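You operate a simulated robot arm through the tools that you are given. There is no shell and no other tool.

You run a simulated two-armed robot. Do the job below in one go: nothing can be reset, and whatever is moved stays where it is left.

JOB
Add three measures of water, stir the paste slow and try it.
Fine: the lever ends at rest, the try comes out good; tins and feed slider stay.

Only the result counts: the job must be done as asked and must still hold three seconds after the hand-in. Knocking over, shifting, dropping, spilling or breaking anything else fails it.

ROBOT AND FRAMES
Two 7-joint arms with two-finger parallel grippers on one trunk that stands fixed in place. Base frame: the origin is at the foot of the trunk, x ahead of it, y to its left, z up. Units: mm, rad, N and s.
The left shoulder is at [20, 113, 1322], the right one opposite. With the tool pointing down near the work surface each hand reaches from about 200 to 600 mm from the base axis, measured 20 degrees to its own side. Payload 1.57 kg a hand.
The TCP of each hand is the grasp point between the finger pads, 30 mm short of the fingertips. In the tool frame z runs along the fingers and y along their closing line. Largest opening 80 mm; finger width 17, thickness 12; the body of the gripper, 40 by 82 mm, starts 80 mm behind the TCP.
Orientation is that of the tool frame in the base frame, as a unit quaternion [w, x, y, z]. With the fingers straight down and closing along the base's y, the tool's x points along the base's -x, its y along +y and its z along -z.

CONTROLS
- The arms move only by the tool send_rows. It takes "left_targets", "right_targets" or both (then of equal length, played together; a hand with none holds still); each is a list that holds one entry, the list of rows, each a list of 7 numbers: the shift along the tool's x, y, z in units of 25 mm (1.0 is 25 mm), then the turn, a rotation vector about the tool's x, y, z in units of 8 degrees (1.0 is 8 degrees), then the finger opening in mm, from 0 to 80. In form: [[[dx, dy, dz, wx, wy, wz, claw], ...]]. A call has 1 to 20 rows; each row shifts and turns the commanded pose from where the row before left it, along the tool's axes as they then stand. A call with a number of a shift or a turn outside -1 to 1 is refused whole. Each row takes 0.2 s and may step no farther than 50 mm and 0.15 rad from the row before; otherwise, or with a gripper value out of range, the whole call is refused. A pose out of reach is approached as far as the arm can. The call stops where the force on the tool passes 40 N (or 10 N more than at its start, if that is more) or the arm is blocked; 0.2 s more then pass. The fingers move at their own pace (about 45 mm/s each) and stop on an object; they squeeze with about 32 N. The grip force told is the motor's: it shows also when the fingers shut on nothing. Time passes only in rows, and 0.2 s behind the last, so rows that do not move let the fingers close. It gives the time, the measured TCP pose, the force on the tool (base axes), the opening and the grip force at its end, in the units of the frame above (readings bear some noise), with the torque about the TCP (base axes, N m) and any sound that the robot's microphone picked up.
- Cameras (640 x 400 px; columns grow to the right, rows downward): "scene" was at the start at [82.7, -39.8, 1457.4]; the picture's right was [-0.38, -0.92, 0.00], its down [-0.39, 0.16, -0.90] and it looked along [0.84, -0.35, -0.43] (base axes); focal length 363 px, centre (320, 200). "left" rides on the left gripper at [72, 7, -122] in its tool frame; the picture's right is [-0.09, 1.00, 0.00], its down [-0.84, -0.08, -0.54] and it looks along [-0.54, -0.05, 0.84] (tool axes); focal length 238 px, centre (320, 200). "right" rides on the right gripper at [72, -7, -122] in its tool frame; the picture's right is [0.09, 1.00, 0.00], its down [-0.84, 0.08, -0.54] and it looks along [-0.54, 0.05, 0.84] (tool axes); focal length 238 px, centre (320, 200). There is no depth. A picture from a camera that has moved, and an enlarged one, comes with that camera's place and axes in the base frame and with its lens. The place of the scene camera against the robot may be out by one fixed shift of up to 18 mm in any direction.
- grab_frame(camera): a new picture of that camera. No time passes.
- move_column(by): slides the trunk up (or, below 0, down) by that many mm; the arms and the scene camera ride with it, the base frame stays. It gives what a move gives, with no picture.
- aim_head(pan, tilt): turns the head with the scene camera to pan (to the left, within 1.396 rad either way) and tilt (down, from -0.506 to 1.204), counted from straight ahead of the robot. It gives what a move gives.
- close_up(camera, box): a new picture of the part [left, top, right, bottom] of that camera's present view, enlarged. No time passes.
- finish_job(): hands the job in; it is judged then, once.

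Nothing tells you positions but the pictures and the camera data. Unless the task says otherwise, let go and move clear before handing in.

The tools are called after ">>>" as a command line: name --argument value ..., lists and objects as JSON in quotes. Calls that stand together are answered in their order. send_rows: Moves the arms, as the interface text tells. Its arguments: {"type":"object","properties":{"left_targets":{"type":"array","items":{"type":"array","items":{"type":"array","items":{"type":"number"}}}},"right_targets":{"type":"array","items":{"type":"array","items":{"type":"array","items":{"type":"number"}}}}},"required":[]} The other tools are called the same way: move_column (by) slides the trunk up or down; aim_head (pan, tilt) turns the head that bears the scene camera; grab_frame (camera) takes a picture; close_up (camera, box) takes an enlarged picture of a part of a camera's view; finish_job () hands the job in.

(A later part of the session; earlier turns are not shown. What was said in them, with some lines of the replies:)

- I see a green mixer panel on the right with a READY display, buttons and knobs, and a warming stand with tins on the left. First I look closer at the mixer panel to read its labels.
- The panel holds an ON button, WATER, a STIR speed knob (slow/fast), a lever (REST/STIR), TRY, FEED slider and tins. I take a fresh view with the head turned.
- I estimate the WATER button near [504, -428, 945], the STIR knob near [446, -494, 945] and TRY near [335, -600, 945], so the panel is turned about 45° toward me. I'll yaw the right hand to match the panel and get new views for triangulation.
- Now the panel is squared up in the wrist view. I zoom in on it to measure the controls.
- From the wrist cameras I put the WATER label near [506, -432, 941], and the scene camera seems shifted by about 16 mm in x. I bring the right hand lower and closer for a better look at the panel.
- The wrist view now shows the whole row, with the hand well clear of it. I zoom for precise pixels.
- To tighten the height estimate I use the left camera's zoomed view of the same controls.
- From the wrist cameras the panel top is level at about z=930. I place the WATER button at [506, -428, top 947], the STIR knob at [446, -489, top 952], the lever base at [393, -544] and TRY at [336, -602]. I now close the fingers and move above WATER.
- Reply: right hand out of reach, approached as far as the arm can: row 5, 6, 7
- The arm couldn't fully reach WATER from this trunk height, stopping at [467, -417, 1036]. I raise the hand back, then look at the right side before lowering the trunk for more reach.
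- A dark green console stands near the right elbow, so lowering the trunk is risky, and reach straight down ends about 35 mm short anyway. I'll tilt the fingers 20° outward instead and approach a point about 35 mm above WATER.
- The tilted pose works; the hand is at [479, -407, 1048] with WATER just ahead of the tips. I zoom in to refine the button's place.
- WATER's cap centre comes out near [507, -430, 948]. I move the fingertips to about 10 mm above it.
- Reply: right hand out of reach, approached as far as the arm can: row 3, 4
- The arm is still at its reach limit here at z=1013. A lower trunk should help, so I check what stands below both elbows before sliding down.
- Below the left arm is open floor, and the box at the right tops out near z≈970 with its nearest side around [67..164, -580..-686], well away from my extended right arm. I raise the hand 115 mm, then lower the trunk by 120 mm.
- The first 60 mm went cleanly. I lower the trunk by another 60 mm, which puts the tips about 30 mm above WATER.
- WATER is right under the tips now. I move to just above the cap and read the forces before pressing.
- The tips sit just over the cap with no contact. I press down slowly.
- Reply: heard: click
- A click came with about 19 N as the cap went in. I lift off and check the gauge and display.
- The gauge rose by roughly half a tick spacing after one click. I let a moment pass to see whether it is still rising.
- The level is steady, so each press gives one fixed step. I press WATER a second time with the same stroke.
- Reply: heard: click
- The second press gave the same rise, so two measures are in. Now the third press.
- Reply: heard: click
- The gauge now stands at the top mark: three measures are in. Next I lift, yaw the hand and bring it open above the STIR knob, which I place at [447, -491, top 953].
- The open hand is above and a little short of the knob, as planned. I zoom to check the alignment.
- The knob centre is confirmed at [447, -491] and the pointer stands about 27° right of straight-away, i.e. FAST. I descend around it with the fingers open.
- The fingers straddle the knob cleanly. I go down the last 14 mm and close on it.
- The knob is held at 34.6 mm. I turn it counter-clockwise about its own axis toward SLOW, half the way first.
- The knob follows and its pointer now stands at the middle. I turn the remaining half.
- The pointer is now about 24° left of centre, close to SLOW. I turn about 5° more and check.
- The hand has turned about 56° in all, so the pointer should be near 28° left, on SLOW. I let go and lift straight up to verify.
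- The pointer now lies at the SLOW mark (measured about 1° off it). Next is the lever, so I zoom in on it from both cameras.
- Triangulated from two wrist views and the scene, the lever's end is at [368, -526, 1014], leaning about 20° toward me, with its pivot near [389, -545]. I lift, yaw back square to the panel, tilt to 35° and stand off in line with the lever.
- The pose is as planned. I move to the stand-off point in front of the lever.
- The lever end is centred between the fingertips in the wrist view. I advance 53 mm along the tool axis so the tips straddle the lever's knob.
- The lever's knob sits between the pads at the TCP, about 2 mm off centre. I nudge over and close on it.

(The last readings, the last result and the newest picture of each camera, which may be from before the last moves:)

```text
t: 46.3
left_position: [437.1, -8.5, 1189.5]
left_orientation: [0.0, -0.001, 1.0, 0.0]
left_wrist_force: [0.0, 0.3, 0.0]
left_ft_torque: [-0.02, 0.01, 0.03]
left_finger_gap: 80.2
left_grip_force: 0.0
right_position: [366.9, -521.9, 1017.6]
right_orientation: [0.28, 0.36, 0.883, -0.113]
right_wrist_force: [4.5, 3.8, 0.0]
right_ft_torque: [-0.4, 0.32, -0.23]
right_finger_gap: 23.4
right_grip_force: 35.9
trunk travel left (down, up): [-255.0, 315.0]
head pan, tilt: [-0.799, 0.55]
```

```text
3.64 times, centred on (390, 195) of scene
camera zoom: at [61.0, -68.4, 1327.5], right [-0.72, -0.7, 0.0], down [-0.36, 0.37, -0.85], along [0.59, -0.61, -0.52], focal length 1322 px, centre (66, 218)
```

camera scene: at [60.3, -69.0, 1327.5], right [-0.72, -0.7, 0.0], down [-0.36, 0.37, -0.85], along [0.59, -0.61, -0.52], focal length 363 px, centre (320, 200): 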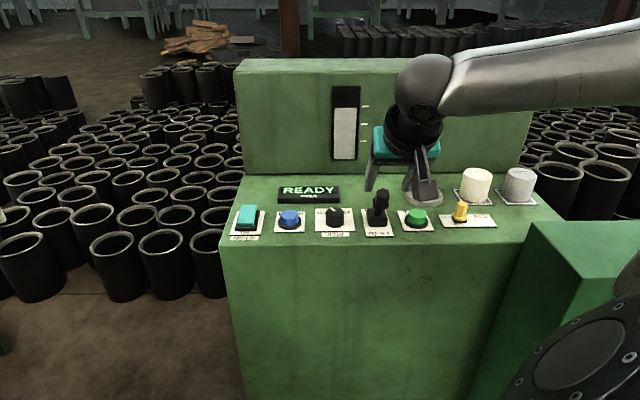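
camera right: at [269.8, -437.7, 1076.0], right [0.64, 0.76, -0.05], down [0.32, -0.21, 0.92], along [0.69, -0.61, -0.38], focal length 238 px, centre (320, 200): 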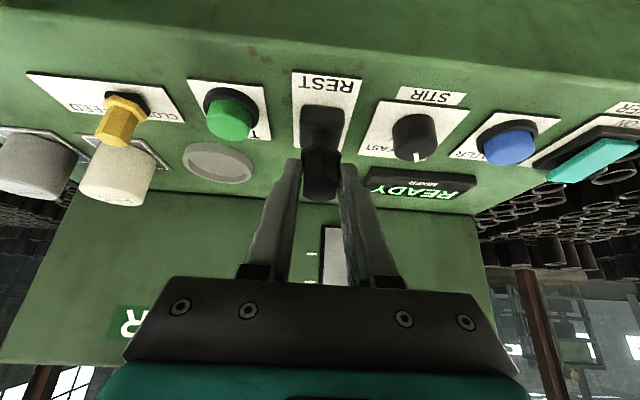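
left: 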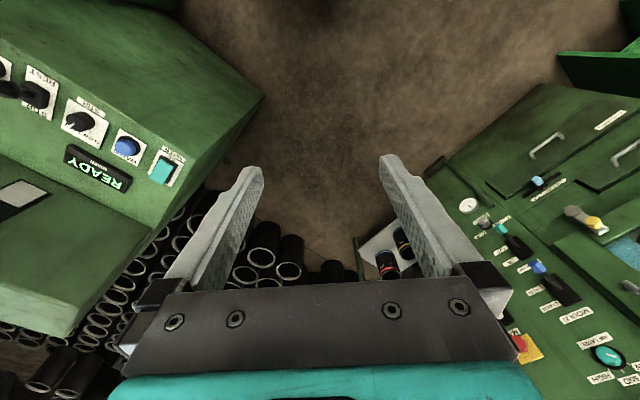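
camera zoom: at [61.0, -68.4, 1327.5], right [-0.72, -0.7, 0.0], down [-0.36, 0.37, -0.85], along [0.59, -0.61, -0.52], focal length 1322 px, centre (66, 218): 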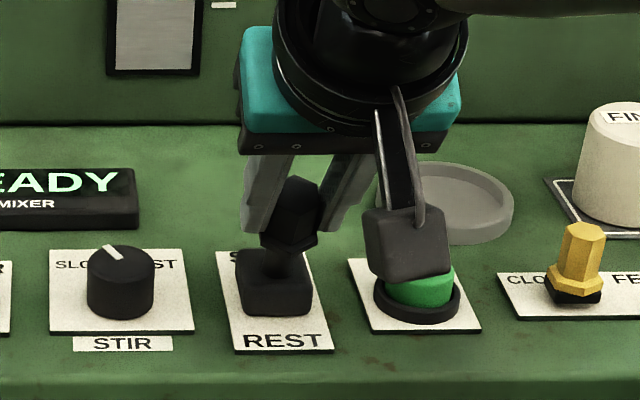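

The lever's knob is gripped at 23 mm. I swing it along its arc away from me, half the travel first.

>>> send_rows --right_targets '[[[-0.2196, 0, 0.0692, 0, 0, 0, 10], [-0.2128, 0, 0.088, 0, 0, 0, 10], [-0.2043, 0, 0.1063, 0, 0, 0, 10], [-0.1941, 0, 0.1236, 0, 0, 0, 10]]]'

>>> grab_frame --camera "scene"

>>> close_up --camera "scene" --box '[330, 140, 450, 250]'

```text
t: 47.3
left_position: [435.2, -7.6, 1189.0]
left_orientation: [0.001, -0.001, 1.0, 0.0]
left_wrist_force: [-0.4, 0.6, 0.4]
left_ft_torque: [-0.01, 0.01, 0.02]
left_finger_gap: 80.1
left_grip_force: 0.1
right_position: [381.6, -537.7, 1025.4]
right_orientation: [0.279, 0.361, 0.883, -0.113]
right_wrist_force: [-4.1, 11.7, 6.4]
right_ft_torque: [0.39, 0.6, -0.08]
right_finger_gap: 23.5
right_grip_force: 27.3
trunk travel left (down, up): [-255.0, 315.0]
head pan, tilt: [-0.799, 0.55]
```

```text
taken
camera scene: at [59.5, -67.0, 1327.7], right [-0.72, -0.7, 0.0], down [-0.36, 0.37, -0.85], along [0.59, -0.61, -0.52], focal length 363 px, centre (320, 200)
```

scene: 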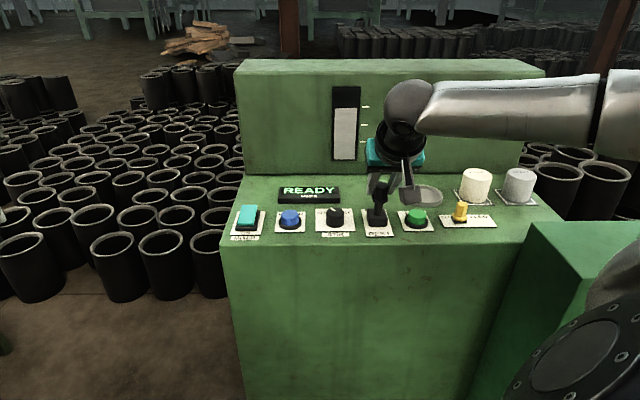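

```text
3.64 times, centred on (390, 195) of scene
camera zoom: at [59.5, -67.0, 1327.7], right [-0.72, -0.7, 0.0], down [-0.36, 0.37, -0.85], along [0.59, -0.61, -0.52], focal length 1322 px, centre (66, 218)
```

zoom: 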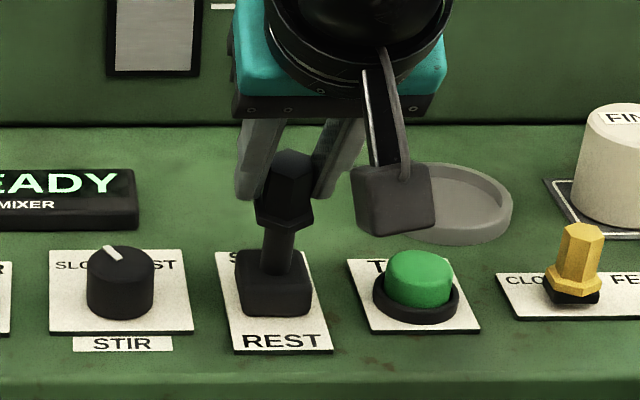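

The lever has come upright with modest force and the grip holds. I continue toward STIR.

>>> send_rows --right_targets '[[[-0.1826, 0, 0.14, 0, 0, 0, 10], [-0.1698, 0, 0.1554, 0, 0, 0, 10], [-0.1554, 0, 0.1696, 0, 0, 0, 10]]]'

>>> grab_frame --camera "scene"

>>> close_up --camera "scene" --box '[330, 140, 450, 250]'

```text
t: 48.1
left_position: [434.5, -7.6, 1190.6]
left_orientation: [0.0, -0.001, 1.0, 0.0]
left_wrist_force: [0.1, -0.7, -0.2]
left_ft_torque: [0.03, -0.02, 0.02]
left_finger_gap: 79.9
left_grip_force: 0.0
right_position: [393.2, -548.9, 1023.6]
right_orientation: [0.281, 0.361, 0.882, -0.114]
right_wrist_force: [-6.3, 12.2, 14.6]
right_ft_torque: [0.67, 0.77, 0.01]
right_finger_gap: 23.6
right_grip_force: 35.6
trunk travel left (down, up): [-255.0, 315.0]
head pan, tilt: [-0.799, 0.55]
```

```text
taken
camera scene: at [58.7, -66.0, 1327.9], right [-0.72, -0.7, 0.0], down [-0.36, 0.37, -0.85], along [0.6, -0.61, -0.52], focal length 363 px, centre (320, 200)
```

scene: 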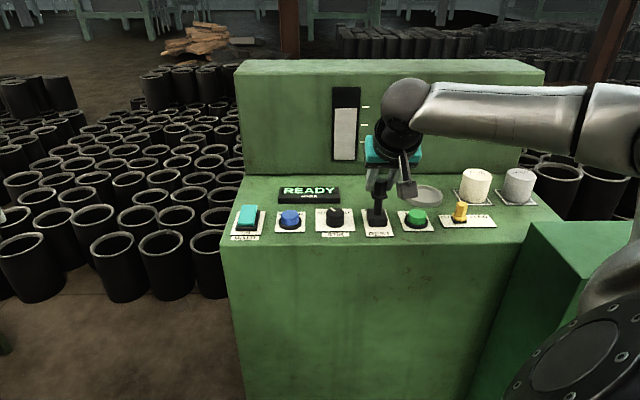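

```text
3.64 times, centred on (390, 195) of scene
camera zoom: at [58.7, -66.0, 1327.9], right [-0.72, -0.7, 0.0], down [-0.36, 0.37, -0.85], along [0.6, -0.61, -0.52], focal length 1322 px, centre (66, 218)
```

zoom: 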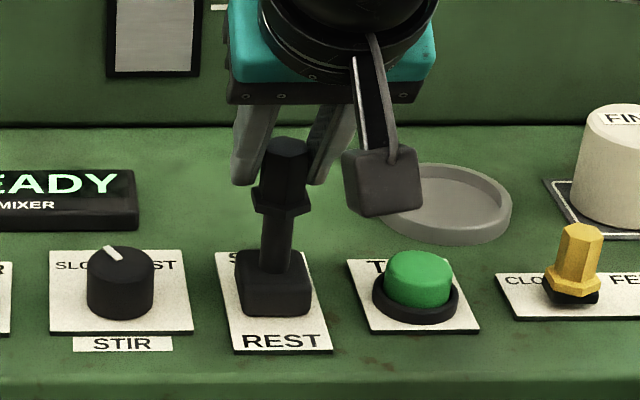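

The lever is a bit past upright and the display still says READY. I push further along the arc with less downward motion.

>>> send_rows --right_targets '[[[-0.195, 0, 0.11, 0, 0, 0, 10], [-0.18, 0, 0.126, 0, 0, 0, 10], [-0.17, 0, 0.14, 0, 0, 0, 10]]]'

>>> grab_frame --camera "scene"

>>> close_up --camera "scene" --box '[330, 140, 450, 250]'

```text
t: 48.9
left_position: [435.1, -7.6, 1188.9]
left_orientation: [0.001, -0.002, 1.0, -0.001]
left_wrist_force: [0.5, -0.4, -0.1]
left_ft_torque: [0.02, -0.03, 0.04]
left_finger_gap: 79.9
left_grip_force: 0.1
right_position: [404.7, -560.3, 1019.1]
right_orientation: [0.277, 0.361, 0.883, -0.115]
right_wrist_force: [-5.4, 10.2, 7.9]
right_ft_torque: [0.84, 0.51, -0.04]
right_finger_gap: 23.9
right_grip_force: 36.2
trunk travel left (down, up): [-255.0, 315.0]
head pan, tilt: [-0.799, 0.55]
```

```text
taken
camera scene: at [59.2, -66.9, 1327.6], right [-0.72, -0.7, 0.0], down [-0.36, 0.37, -0.85], along [0.59, -0.61, -0.52], focal length 363 px, centre (320, 200)
```

scene: 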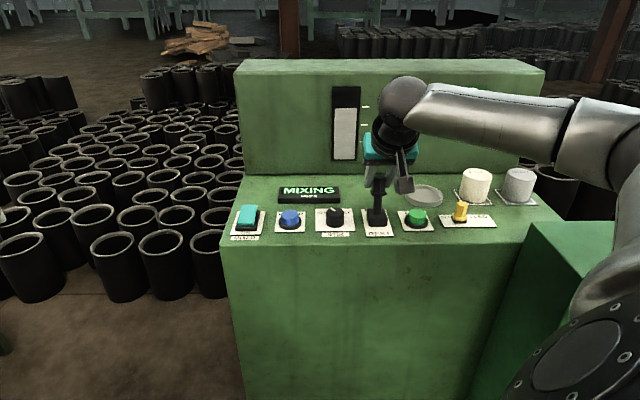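

```text
3.64 times, centred on (390, 195) of scene
camera zoom: at [59.2, -66.9, 1327.6], right [-0.72, -0.7, 0.0], down [-0.36, 0.37, -0.85], along [0.59, -0.61, -0.52], focal length 1322 px, centre (66, 218)
```

zoom: 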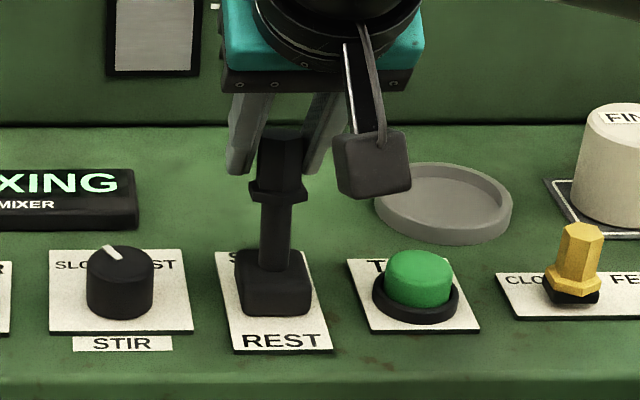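

The display now reads MIXING. I hold the lever there and watch the display for a change.

>>> send_rows --right_targets '[[[0, 0, 0, 0, 0, 0, 10], [0, 0, 0, 0, 0, 0, 10], [0, 0, 0, 0, 0, 0, 10], [0, 0, 0, 0, 0, 0, 10]]]'

>>> close_up --camera "scene" --box '[230, 80, 422, 240]'

```text
t: 49.9
left_position: [435.1, -8.8, 1190.1]
left_orientation: [0.001, -0.001, 1.0, -0.001]
left_wrist_force: [-0.4, 0.7, 0.7]
left_ft_torque: [0.0, -0.01, -0.01]
left_finger_gap: 80.4
left_grip_force: 0.0
right_position: [405.1, -560.9, 1020.3]
right_orientation: [0.277, 0.361, 0.883, -0.113]
right_wrist_force: [-7.2, 10.3, 3.5]
right_ft_torque: [0.77, 0.48, -0.04]
right_finger_gap: 23.8
right_grip_force: 36.2
trunk travel left (down, up): [-255.0, 315.0]
head pan, tilt: [-0.799, 0.55]
```

```text
2.50 times, centred on (326, 160) of scene
camera zoom: at [59.3, -67.4, 1327.6], right [-0.72, -0.7, 0.0], down [-0.36, 0.37, -0.85], along [0.59, -0.61, -0.52], focal length 909 px, centre (305, 300)
```

zoom: 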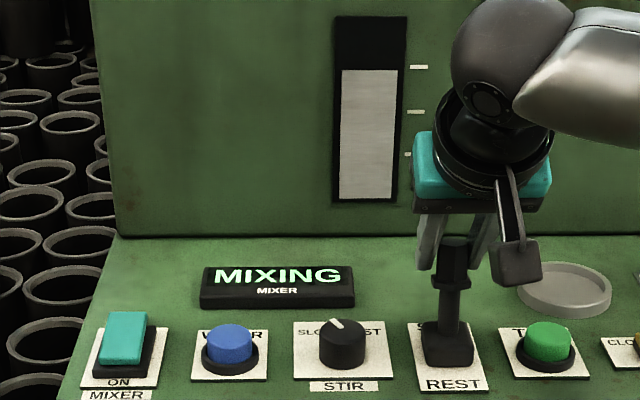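

It is still MIXING with the gauge unchanged. I keep holding and check every second or so.

>>> send_rows --right_targets '[[[0, 0, 0, 0, 0, 0, 10], [0, 0, 0, 0, 0, 0, 10], [0, 0, 0, 0, 0, 0, 10], [0, 0, 0, 0, 0, 0, 10]]]'

>>> close_up --camera "scene" --box '[230, 80, 422, 240]'

>>> send_rows --right_targets '[[[0, 0, 0, 0, 0, 0, 10], [0, 0, 0, 0, 0, 0, 10], [0, 0, 0, 0, 0, 0, 10], [0, 0, 0, 0, 0, 0, 10]]]'

>>> close_up --camera "scene" --box '[230, 80, 422, 240]'

```text
t: 50.9
left_position: [435.0, -8.4, 1188.8]
left_orientation: [0.001, 0.0, 1.0, -0.001]
left_wrist_force: [-0.1, -0.2, -0.1]
left_ft_torque: [0.0, -0.01, -0.01]
left_finger_gap: 80.0
left_grip_force: 0.0
right_position: [404.6, -560.6, 1020.7]
right_orientation: [0.279, 0.361, 0.883, -0.113]
right_wrist_force: [-7.4, 10.5, 0.3]
right_ft_torque: [0.78, 0.55, 0.0]
right_finger_gap: 23.6
right_grip_force: 35.3
trunk travel left (down, up): [-255.0, 315.0]
head pan, tilt: [-0.799, 0.55]
```

```text
2.50 times, centred on (326, 160) of scene
camera zoom: at [59.4, -67.6, 1327.6], right [-0.72, -0.7, 0.0], down [-0.36, 0.37, -0.85], along [0.59, -0.61, -0.52], focal length 909 px, centre (305, 300)
```

zoom: 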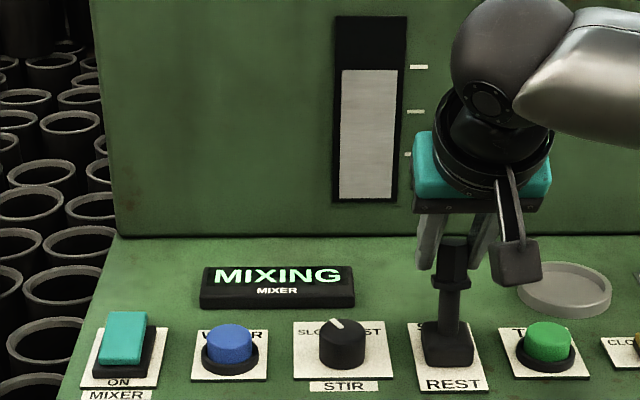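

```text
t: 51.9
left_position: [433.8, -8.6, 1187.9]
left_orientation: [0.001, -0.002, 1.0, -0.001]
left_wrist_force: [-0.1, 0.6, 0.0]
left_ft_torque: [-0.01, -0.02, 0.03]
left_finger_gap: 80.1
left_grip_force: 0.1
right_position: [404.6, -560.8, 1019.8]
right_orientation: [0.277, 0.361, 0.883, -0.112]
right_wrist_force: [-7.1, 10.1, -1.4]
right_ft_torque: [0.77, 0.54, 0.0]
right_finger_gap: 23.7
right_grip_force: 36.1
trunk travel left (down, up): [-255.0, 315.0]
head pan, tilt: [-0.799, 0.55]
```

```text
2.50 times, centred on (326, 160) of scene
camera zoom: at [59.5, -67.8, 1327.6], right [-0.72, -0.7, 0.0], down [-0.36, 0.37, -0.85], along [0.59, -0.61, -0.52], focal length 909 px, centre (305, 300)
```

zoom: 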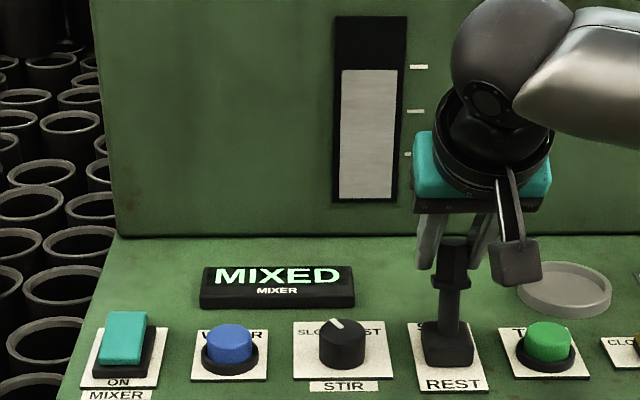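

The display reads MIXED. I swing the lever straight back along the same arc to REST.

>>> send_rows --right_targets '[[[0.17, 0, -0.14, 0, 0, 0, 10], [0.18, 0, -0.126, 0, 0, 0, 10], [0.195, 0, -0.11, 0, 0, 0, 10], [0.1554, 0, -0.1696, 0, 0, 0, 10], [0.1698, 0, -0.1554, 0, 0, 0, 10], [0.1826, 0, -0.14, 0, 0, 0, 10], [0.1941, 0, -0.1236, 0, 0, 0, 10], [0.2043, 0, -0.1063, 0, 0, 0, 10], [0.2128, 0, -0.088, 0, 0, 0, 10], [0.2196, 0, -0.0692, 0, 0, 0, 10], [0, 0, 0, 0, 0, 0, 10]]]'

>>> grab_frame --camera "scene"

>>> close_up --camera "scene" --box '[270, 140, 450, 250]'

```text
t: 54.3
left_position: [437.7, -10.2, 1187.1]
left_orientation: [0.0, -0.001, 1.0, 0.002]
left_wrist_force: [-0.6, -0.1, -0.7]
left_ft_torque: [0.0, 0.03, -0.02]
left_finger_gap: 79.9
left_grip_force: 0.0
right_position: [368.6, -524.6, 1017.2]
right_orientation: [0.279, 0.361, 0.883, -0.114]
right_wrist_force: [19.4, -7.0, -6.2]
right_ft_torque: [-1.21, -0.43, -0.17]
right_finger_gap: 23.6
right_grip_force: 35.6
trunk travel left (down, up): [-255.0, 315.0]
head pan, tilt: [-0.799, 0.55]
```

```text
taken
camera scene: at [63.1, -70.2, 1327.3], right [-0.72, -0.7, 0.0], down [-0.37, 0.38, -0.85], along [0.59, -0.61, -0.52], focal length 363 px, centre (320, 200)
```

scene: 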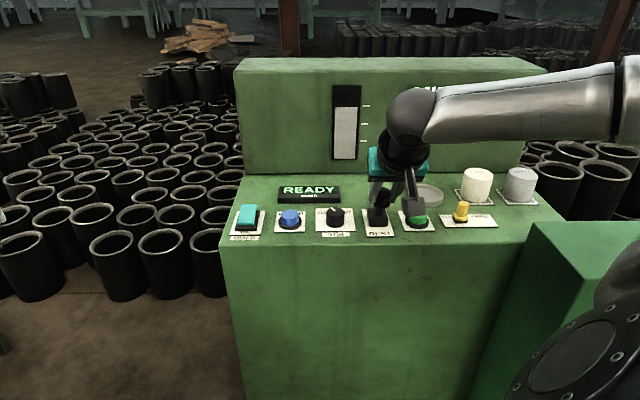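

```text
3.56 times, centred on (360, 195) of scene
camera zoom: at [63.1, -70.2, 1327.3], right [-0.72, -0.7, 0.0], down [-0.37, 0.38, -0.85], along [0.59, -0.61, -0.52], focal length 1292 px, centre (178, 218)
```

zoom: 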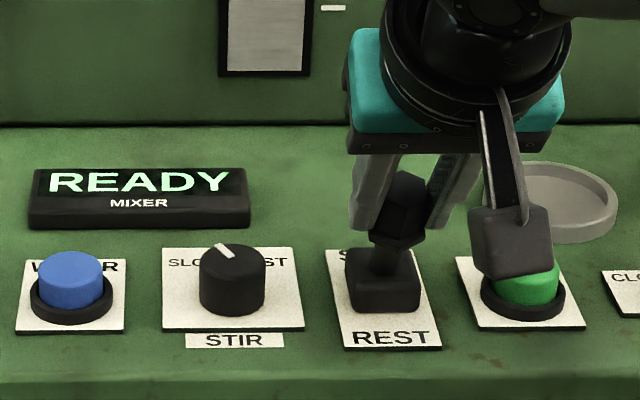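

The display is back to READY and the lever presses against its REST stop. I open the fingers, back away along the tool axis and check the lever.

>>> send_rows --right_targets '[[[0, 0, 0, 0, 0, 0, 30], [0, 0, 0, 0, 0, 0, 50], [0, 0, 0, 0, 0, 0, 50], [0, 0, -0.53, 0, 0, 0, 50], [0, 0, -0.53, 0, 0, 0, 50], [0, 0, -0.53, 0, 0, 0, 50], [0, 0, -0.53, 0, 0, 0, 50], [0, 0, -0.53, 0, 0, 0, 50], [0, 0, 0, 0, 0, 0, 50]]]'

>>> grab_frame --camera "right"

>>> close_up --camera "scene" --box '[350, 175, 430, 245]'

>>> close_up --camera "scene" --box '[230, 80, 422, 240]'

```text
t: 56.3
left_position: [435.4, -10.1, 1189.8]
left_orientation: [0.0, -0.001, 1.0, -0.001]
left_wrist_force: [-0.6, 0.1, -0.4]
left_ft_torque: [0.01, -0.03, 0.0]
left_finger_gap: 79.9
left_grip_force: 0.1
right_position: [339.4, -496.2, 1072.1]
right_orientation: [0.278, 0.361, 0.883, -0.113]
right_wrist_force: [-0.4, 0.1, 0.9]
right_ft_torque: [0.02, -0.02, 0.01]
right_finger_gap: 50.1
right_grip_force: 0.0
trunk travel left (down, up): [-255.0, 315.0]
head pan, tilt: [-0.799, 0.55]
```

```text
taken
camera right: at [241.6, -411.4, 1130.0], right [0.64, 0.76, -0.05], down [0.32, -0.21, 0.92], along [0.69, -0.61, -0.38], focal length 238 px, centre (320, 200)
```

right: 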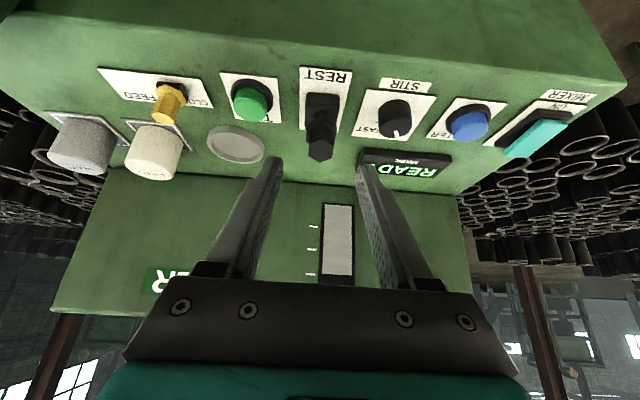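

```text
5.71 times, centred on (390, 210) of scene
camera zoom: at [60.3, -68.9, 1327.5], right [-0.72, -0.7, 0.0], down [-0.36, 0.37, -0.85], along [0.59, -0.61, -0.52], focal length 2077 px, centre (-80, 143)
```

zoom: 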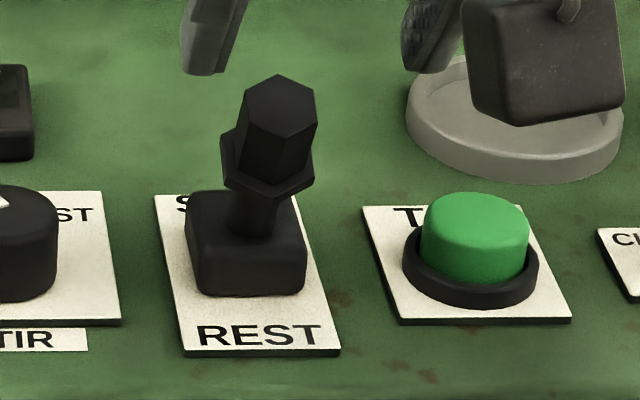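

```text
2.50 times, centred on (326, 160) of scene
camera zoom: at [60.3, -68.9, 1327.5], right [-0.72, -0.7, 0.0], down [-0.36, 0.37, -0.85], along [0.59, -0.61, -0.52], focal length 909 px, centre (305, 300)
```

zoom: 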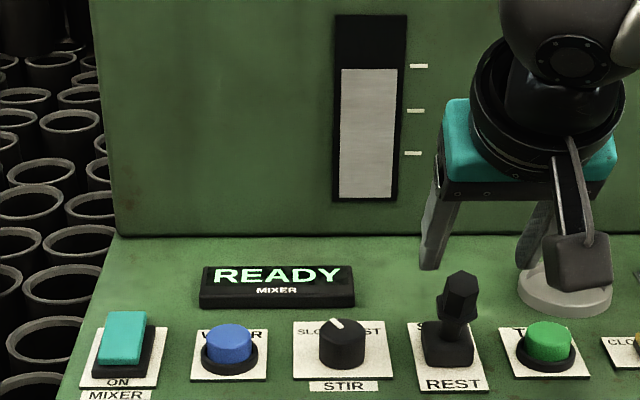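

The lever sits exactly as at the start, at REST, and the mixer is READY. Now TRY, which I place at [337, -602, top 948]: I rise, return to a 20° tilt, close the fingers and move above it.

>>> send_rows --right_targets '[[[-0.459, 0, -0.655, 0, 0, 0, 30], [-0.459, 0, -0.655, 0, 0, 0, 10], [0, 0, 0, 0, 0.9375, 0, 0], [0, 0, 0, 0, 0.9375, 0, 0], [-0.458, -0.617, 0.335, 0, 0, 0, 0], [-0.458, -0.617, 0.335, 0, 0, 0, 0], [-0.458, -0.617, 0.335, 0, 0, 0, 0], [-0.458, -0.617, 0.335, 0, 0, 0, 0], [-0.458, -0.617, 0.335, 0, 0, 0, 0], [0, 0, 0, 0, 0, 0, 0]]]'

>>> grab_frame --camera "right"

>>> close_up --camera "right" --box '[240, 30, 400, 130]'

>>> grab_frame --camera "scene"

```text
t: 58.5
left_position: [436.0, -8.4, 1188.3]
left_orientation: [0.0, -0.001, 1.0, -0.001]
left_wrist_force: [-1.1, -0.6, 0.6]
left_ft_torque: [0.01, -0.01, 0.02]
left_finger_gap: 79.9
left_grip_force: 0.1
right_position: [334.1, -600.0, 1092.1]
right_orientation: [0.161, 0.373, 0.912, -0.064]
right_wrist_force: [0.2, 0.3, 0.8]
right_ft_torque: [-0.02, 0.0, 0.01]
right_finger_gap: 0.1
right_grip_force: 21.0
trunk travel left (down, up): [-255.0, 315.0]
head pan, tilt: [-0.799, 0.55]
```

```text
taken
camera right: at [251.2, -528.7, 1180.9], right [0.64, 0.77, -0.03], down [0.48, -0.37, 0.8], along [0.6, -0.52, -0.61], focal length 238 px, centre (320, 200)
```

right: 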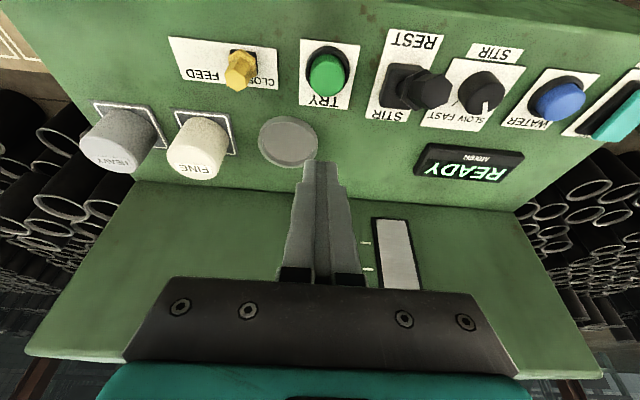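

```text
4.00 times, centred on (320, 80) of right
camera zoom: at [251.2, -528.7, 1180.9], right [0.64, 0.77, -0.03], down [0.48, -0.37, 0.8], along [0.6, -0.52, -0.61], focal length 953 px, centre (320, 680)
```

zoom: 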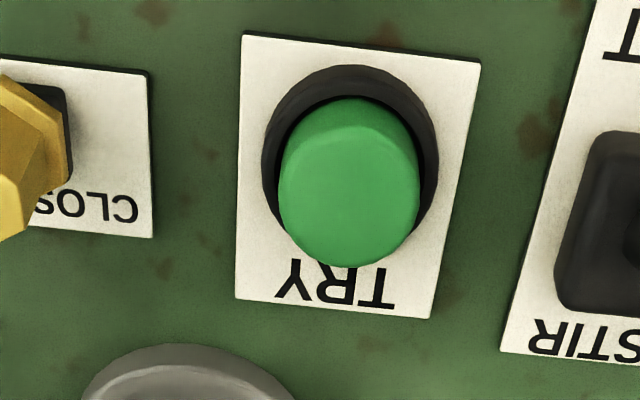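

```text
taken
camera scene: at [60.3, -68.8, 1327.5], right [-0.72, -0.7, 0.0], down [-0.36, 0.37, -0.85], along [0.59, -0.61, -0.52], focal length 363 px, centre (320, 200)
```

scene: 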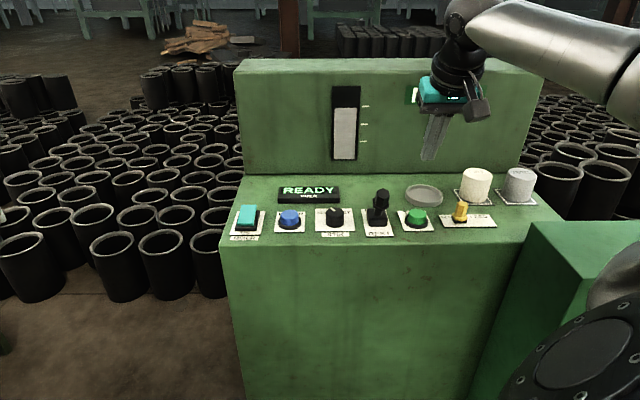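

TRY's cap centre measures [337.5, -600.8, 948], almost under the tips' line. I descend to about 10 mm above it.

>>> send_rows --right_targets '[[[0.29, 0.01, 0.767, 0, 0, 0, 0], [0.29, 0.01, 0.767, 0, 0, 0, 0], [0.29, 0.01, 0.767, 0, 0, 0, 0], [0.29, 0.01, 0.767, 0, 0, 0, 0], [0.29, 0.01, 0.767, 0, 0, 0, 0], [0, 0, 0, 0, 0, 0, 0]]]'

>>> grab_frame --camera "right"

>>> close_up --camera "scene" --box '[350, 140, 510, 240]'

```text
t: 59.9
left_position: [436.1, -8.8, 1189.3]
left_orientation: [0.001, -0.001, 1.0, 0.0]
left_wrist_force: [-0.7, -0.3, -0.3]
left_ft_torque: [-0.04, -0.01, -0.02]
left_finger_gap: 80.1
left_grip_force: 0.1
right_position: [333.4, -597.5, 989.9]
right_orientation: [0.161, 0.372, 0.912, -0.065]
right_wrist_force: [-0.2, 0.8, 0.6]
right_ft_torque: [-0.02, 0.0, 0.0]
right_finger_gap: 0.0
right_grip_force: 20.7
trunk travel left (down, up): [-255.0, 315.0]
head pan, tilt: [-0.799, 0.55]
```

```text
taken
camera right: at [250.3, -526.9, 1079.6], right [0.64, 0.77, -0.03], down [0.48, -0.37, 0.8], along [0.6, -0.52, -0.61], focal length 238 px, centre (320, 200)
```

right: 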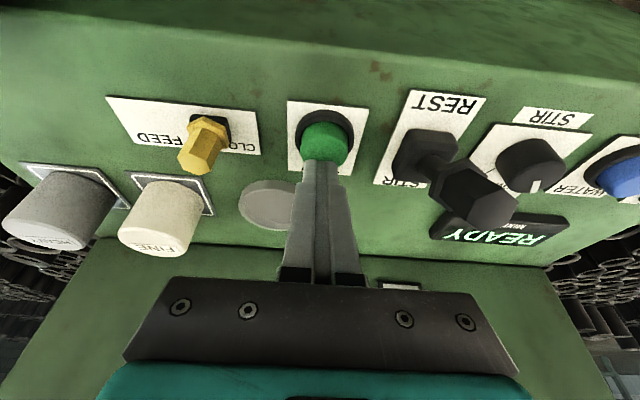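

```text
4.00 times, centred on (430, 190) of scene
camera zoom: at [60.3, -68.8, 1327.5], right [-0.72, -0.7, 0.0], down [-0.36, 0.37, -0.85], along [0.59, -0.61, -0.52], focal length 1454 px, centre (-120, 240)
```

zoom: 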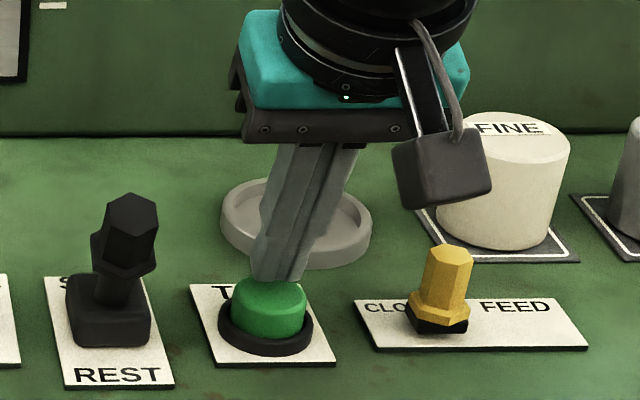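

The tips stand right over TRY with nothing else touched. I press it with the same stroke as WATER.

>>> send_rows --right_targets '[[[0.0544, 0, 0.15, 0, 0, 0, 0], [0.0544, 0, 0.15, 0, 0, 0, 0], [0.0544, 0, 0.15, 0, 0, 0, 0]]]'

>>> grab_frame --camera "scene"

>>> close_up --camera "scene" --box '[230, 80, 422, 240]'

```text
t: 60.7
left_position: [435.2, -7.9, 1190.4]
left_orientation: [0.001, -0.001, 1.0, -0.001]
left_wrist_force: [-0.4, 0.2, 1.0]
left_ft_torque: [0.01, 0.0, 0.01]
left_finger_gap: 80.1
left_grip_force: 0.0
right_position: [332.3, -597.6, 981.0]
right_orientation: [0.163, 0.374, 0.911, -0.066]
right_wrist_force: [-5.4, -0.3, 14.3]
right_ft_torque: [-0.01, 0.13, 0.08]
right_finger_gap: 0.1
right_grip_force: 21.6
trunk travel left (down, up): [-255.0, 315.0]
head pan, tilt: [-0.799, 0.55]
heard: click
```

```text
taken
camera scene: at [59.0, -67.6, 1327.9], right [-0.72, -0.7, 0.0], down [-0.36, 0.37, -0.85], along [0.59, -0.61, -0.52], focal length 363 px, centre (320, 200)
```

scene: 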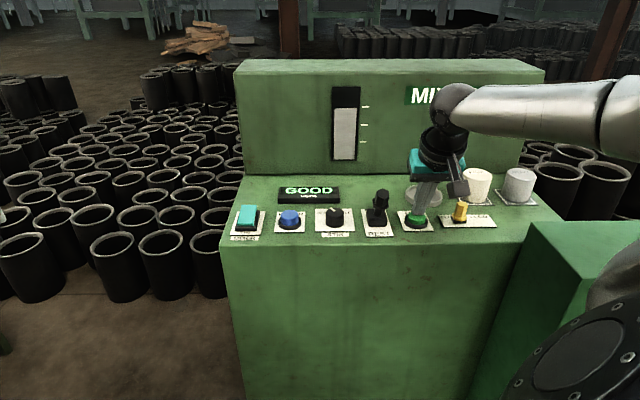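

```text
2.50 times, centred on (326, 160) of scene
camera zoom: at [59.0, -67.6, 1327.9], right [-0.72, -0.7, 0.0], down [-0.36, 0.37, -0.85], along [0.59, -0.61, -0.52], focal length 909 px, centre (305, 300)
```

zoom: 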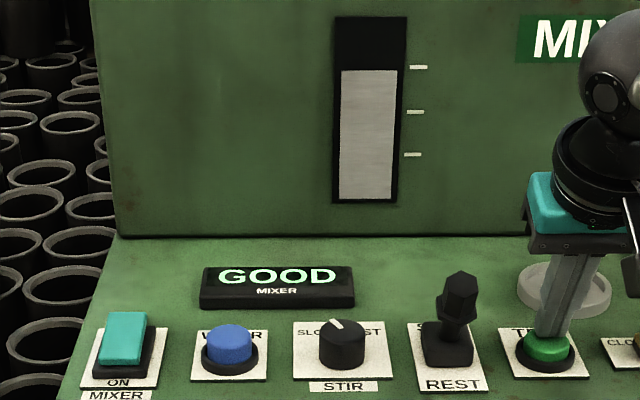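

The display reads GOOD after the click. I lift straight off the button and clear the panel.

>>> send_rows --right_targets '[[[-0.163, 0, -0.45, 0, 0, 0, 0], [-0.279, 0, -0.767, 0, 0, 0, 0], [-0.279, 0, -0.767, 0, 0, 0, 0], [-0.279, 0, -0.767, 0, 0, 0, 0], [-0.279, 0, -0.767, 0, 0, 0, 0], [-0.279, 0, -0.767, 0, 0, 0, 0], [-0.279, 0, -0.767, 0, 0, 0, 0], [0, 0, 0, 0, 0, 0, 0]]]'

>>> grab_frame --camera "scene"

>>> close_up --camera "scene" --box '[230, 150, 390, 250]'

>>> close_up --camera "scene" --box '[360, 150, 550, 250]'

```text
t: 62.5
left_position: [436.0, -8.9, 1188.9]
left_orientation: [0.0, -0.001, 1.0, 0.0]
left_wrist_force: [-0.2, 0.1, -0.6]
left_ft_torque: [0.02, -0.01, -0.01]
left_finger_gap: 80.0
left_grip_force: 0.2
right_position: [334.5, -597.9, 1112.0]
right_orientation: [0.161, 0.373, 0.912, -0.065]
right_wrist_force: [0.1, 0.1, 0.3]
right_ft_torque: [0.01, 0.04, -0.04]
right_finger_gap: 0.0
right_grip_force: 20.9
trunk travel left (down, up): [-255.0, 315.0]
head pan, tilt: [-0.799, 0.55]
```

```text
taken
camera scene: at [60.3, -68.9, 1327.5], right [-0.72, -0.7, 0.0], down [-0.36, 0.37, -0.85], along [0.59, -0.61, -0.52], focal length 363 px, centre (320, 200)
```

scene: 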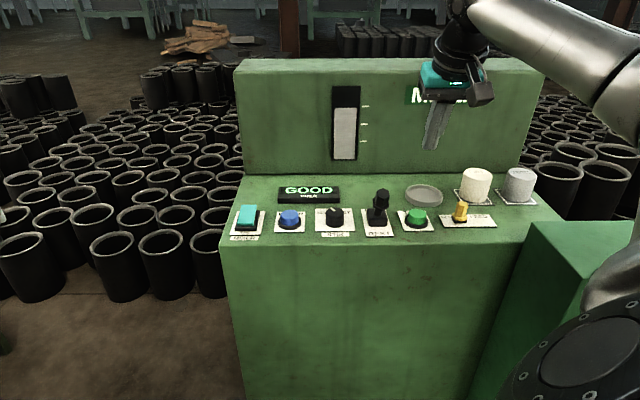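

```text
4.00 times, centred on (310, 200) of scene
camera zoom: at [60.3, -68.9, 1327.5], right [-0.72, -0.7, 0.0], down [-0.36, 0.37, -0.85], along [0.59, -0.61, -0.52], focal length 1454 px, centre (360, 200)
```

zoom: 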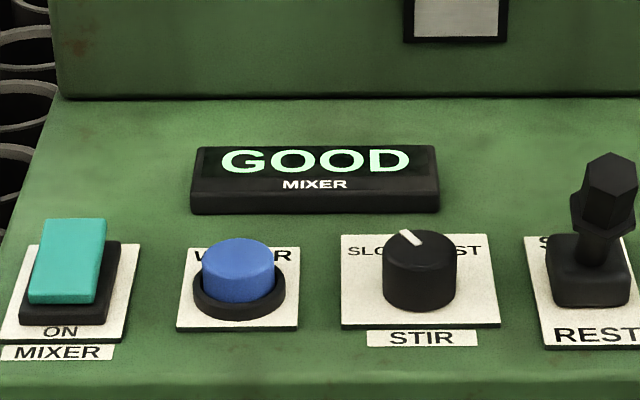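

```text
3.37 times, centred on (455, 200) of scene
camera zoom: at [60.3, -68.9, 1327.5], right [-0.72, -0.7, 0.0], down [-0.36, 0.37, -0.85], along [0.59, -0.61, -0.52], focal length 1224 px, centre (-135, 200)
```

zoom: 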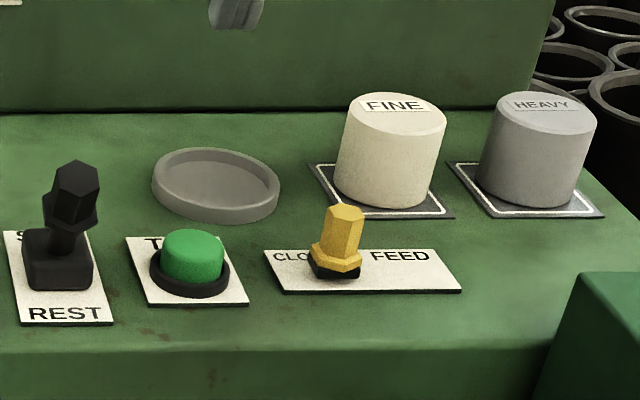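

The display holds GOOD, the lever is at REST, and the tins and the feed slider stand as they were. The hand is clear of the panel, so I hand the job in.

>>> finish_job

```text
The job is handed in.
```

The job is done: the paste came out GOOD on the mixer's display, and I have handed it in.

- **Water:** I pressed WATER three times, each with a click. The gauge rose by the same step each time.
- **Stir:** I turned the STIR knob from FAST to SLOW. I then held the lever at STIR until the display changed from MIXING to MIXED, about 3 seconds.
- **Lever:** it is back against its REST stop, looking the same as at the start.
- **Try:** I pressed TRY once, and the display still read GOOD after I lifted off.
- **Left alone:** the tins and the feed slider were not touched and look unmoved.

I lowered the trunk by 120 mm to reach the panel, and it is still at that height. The right hand is clear, about 150 mm above the panel.
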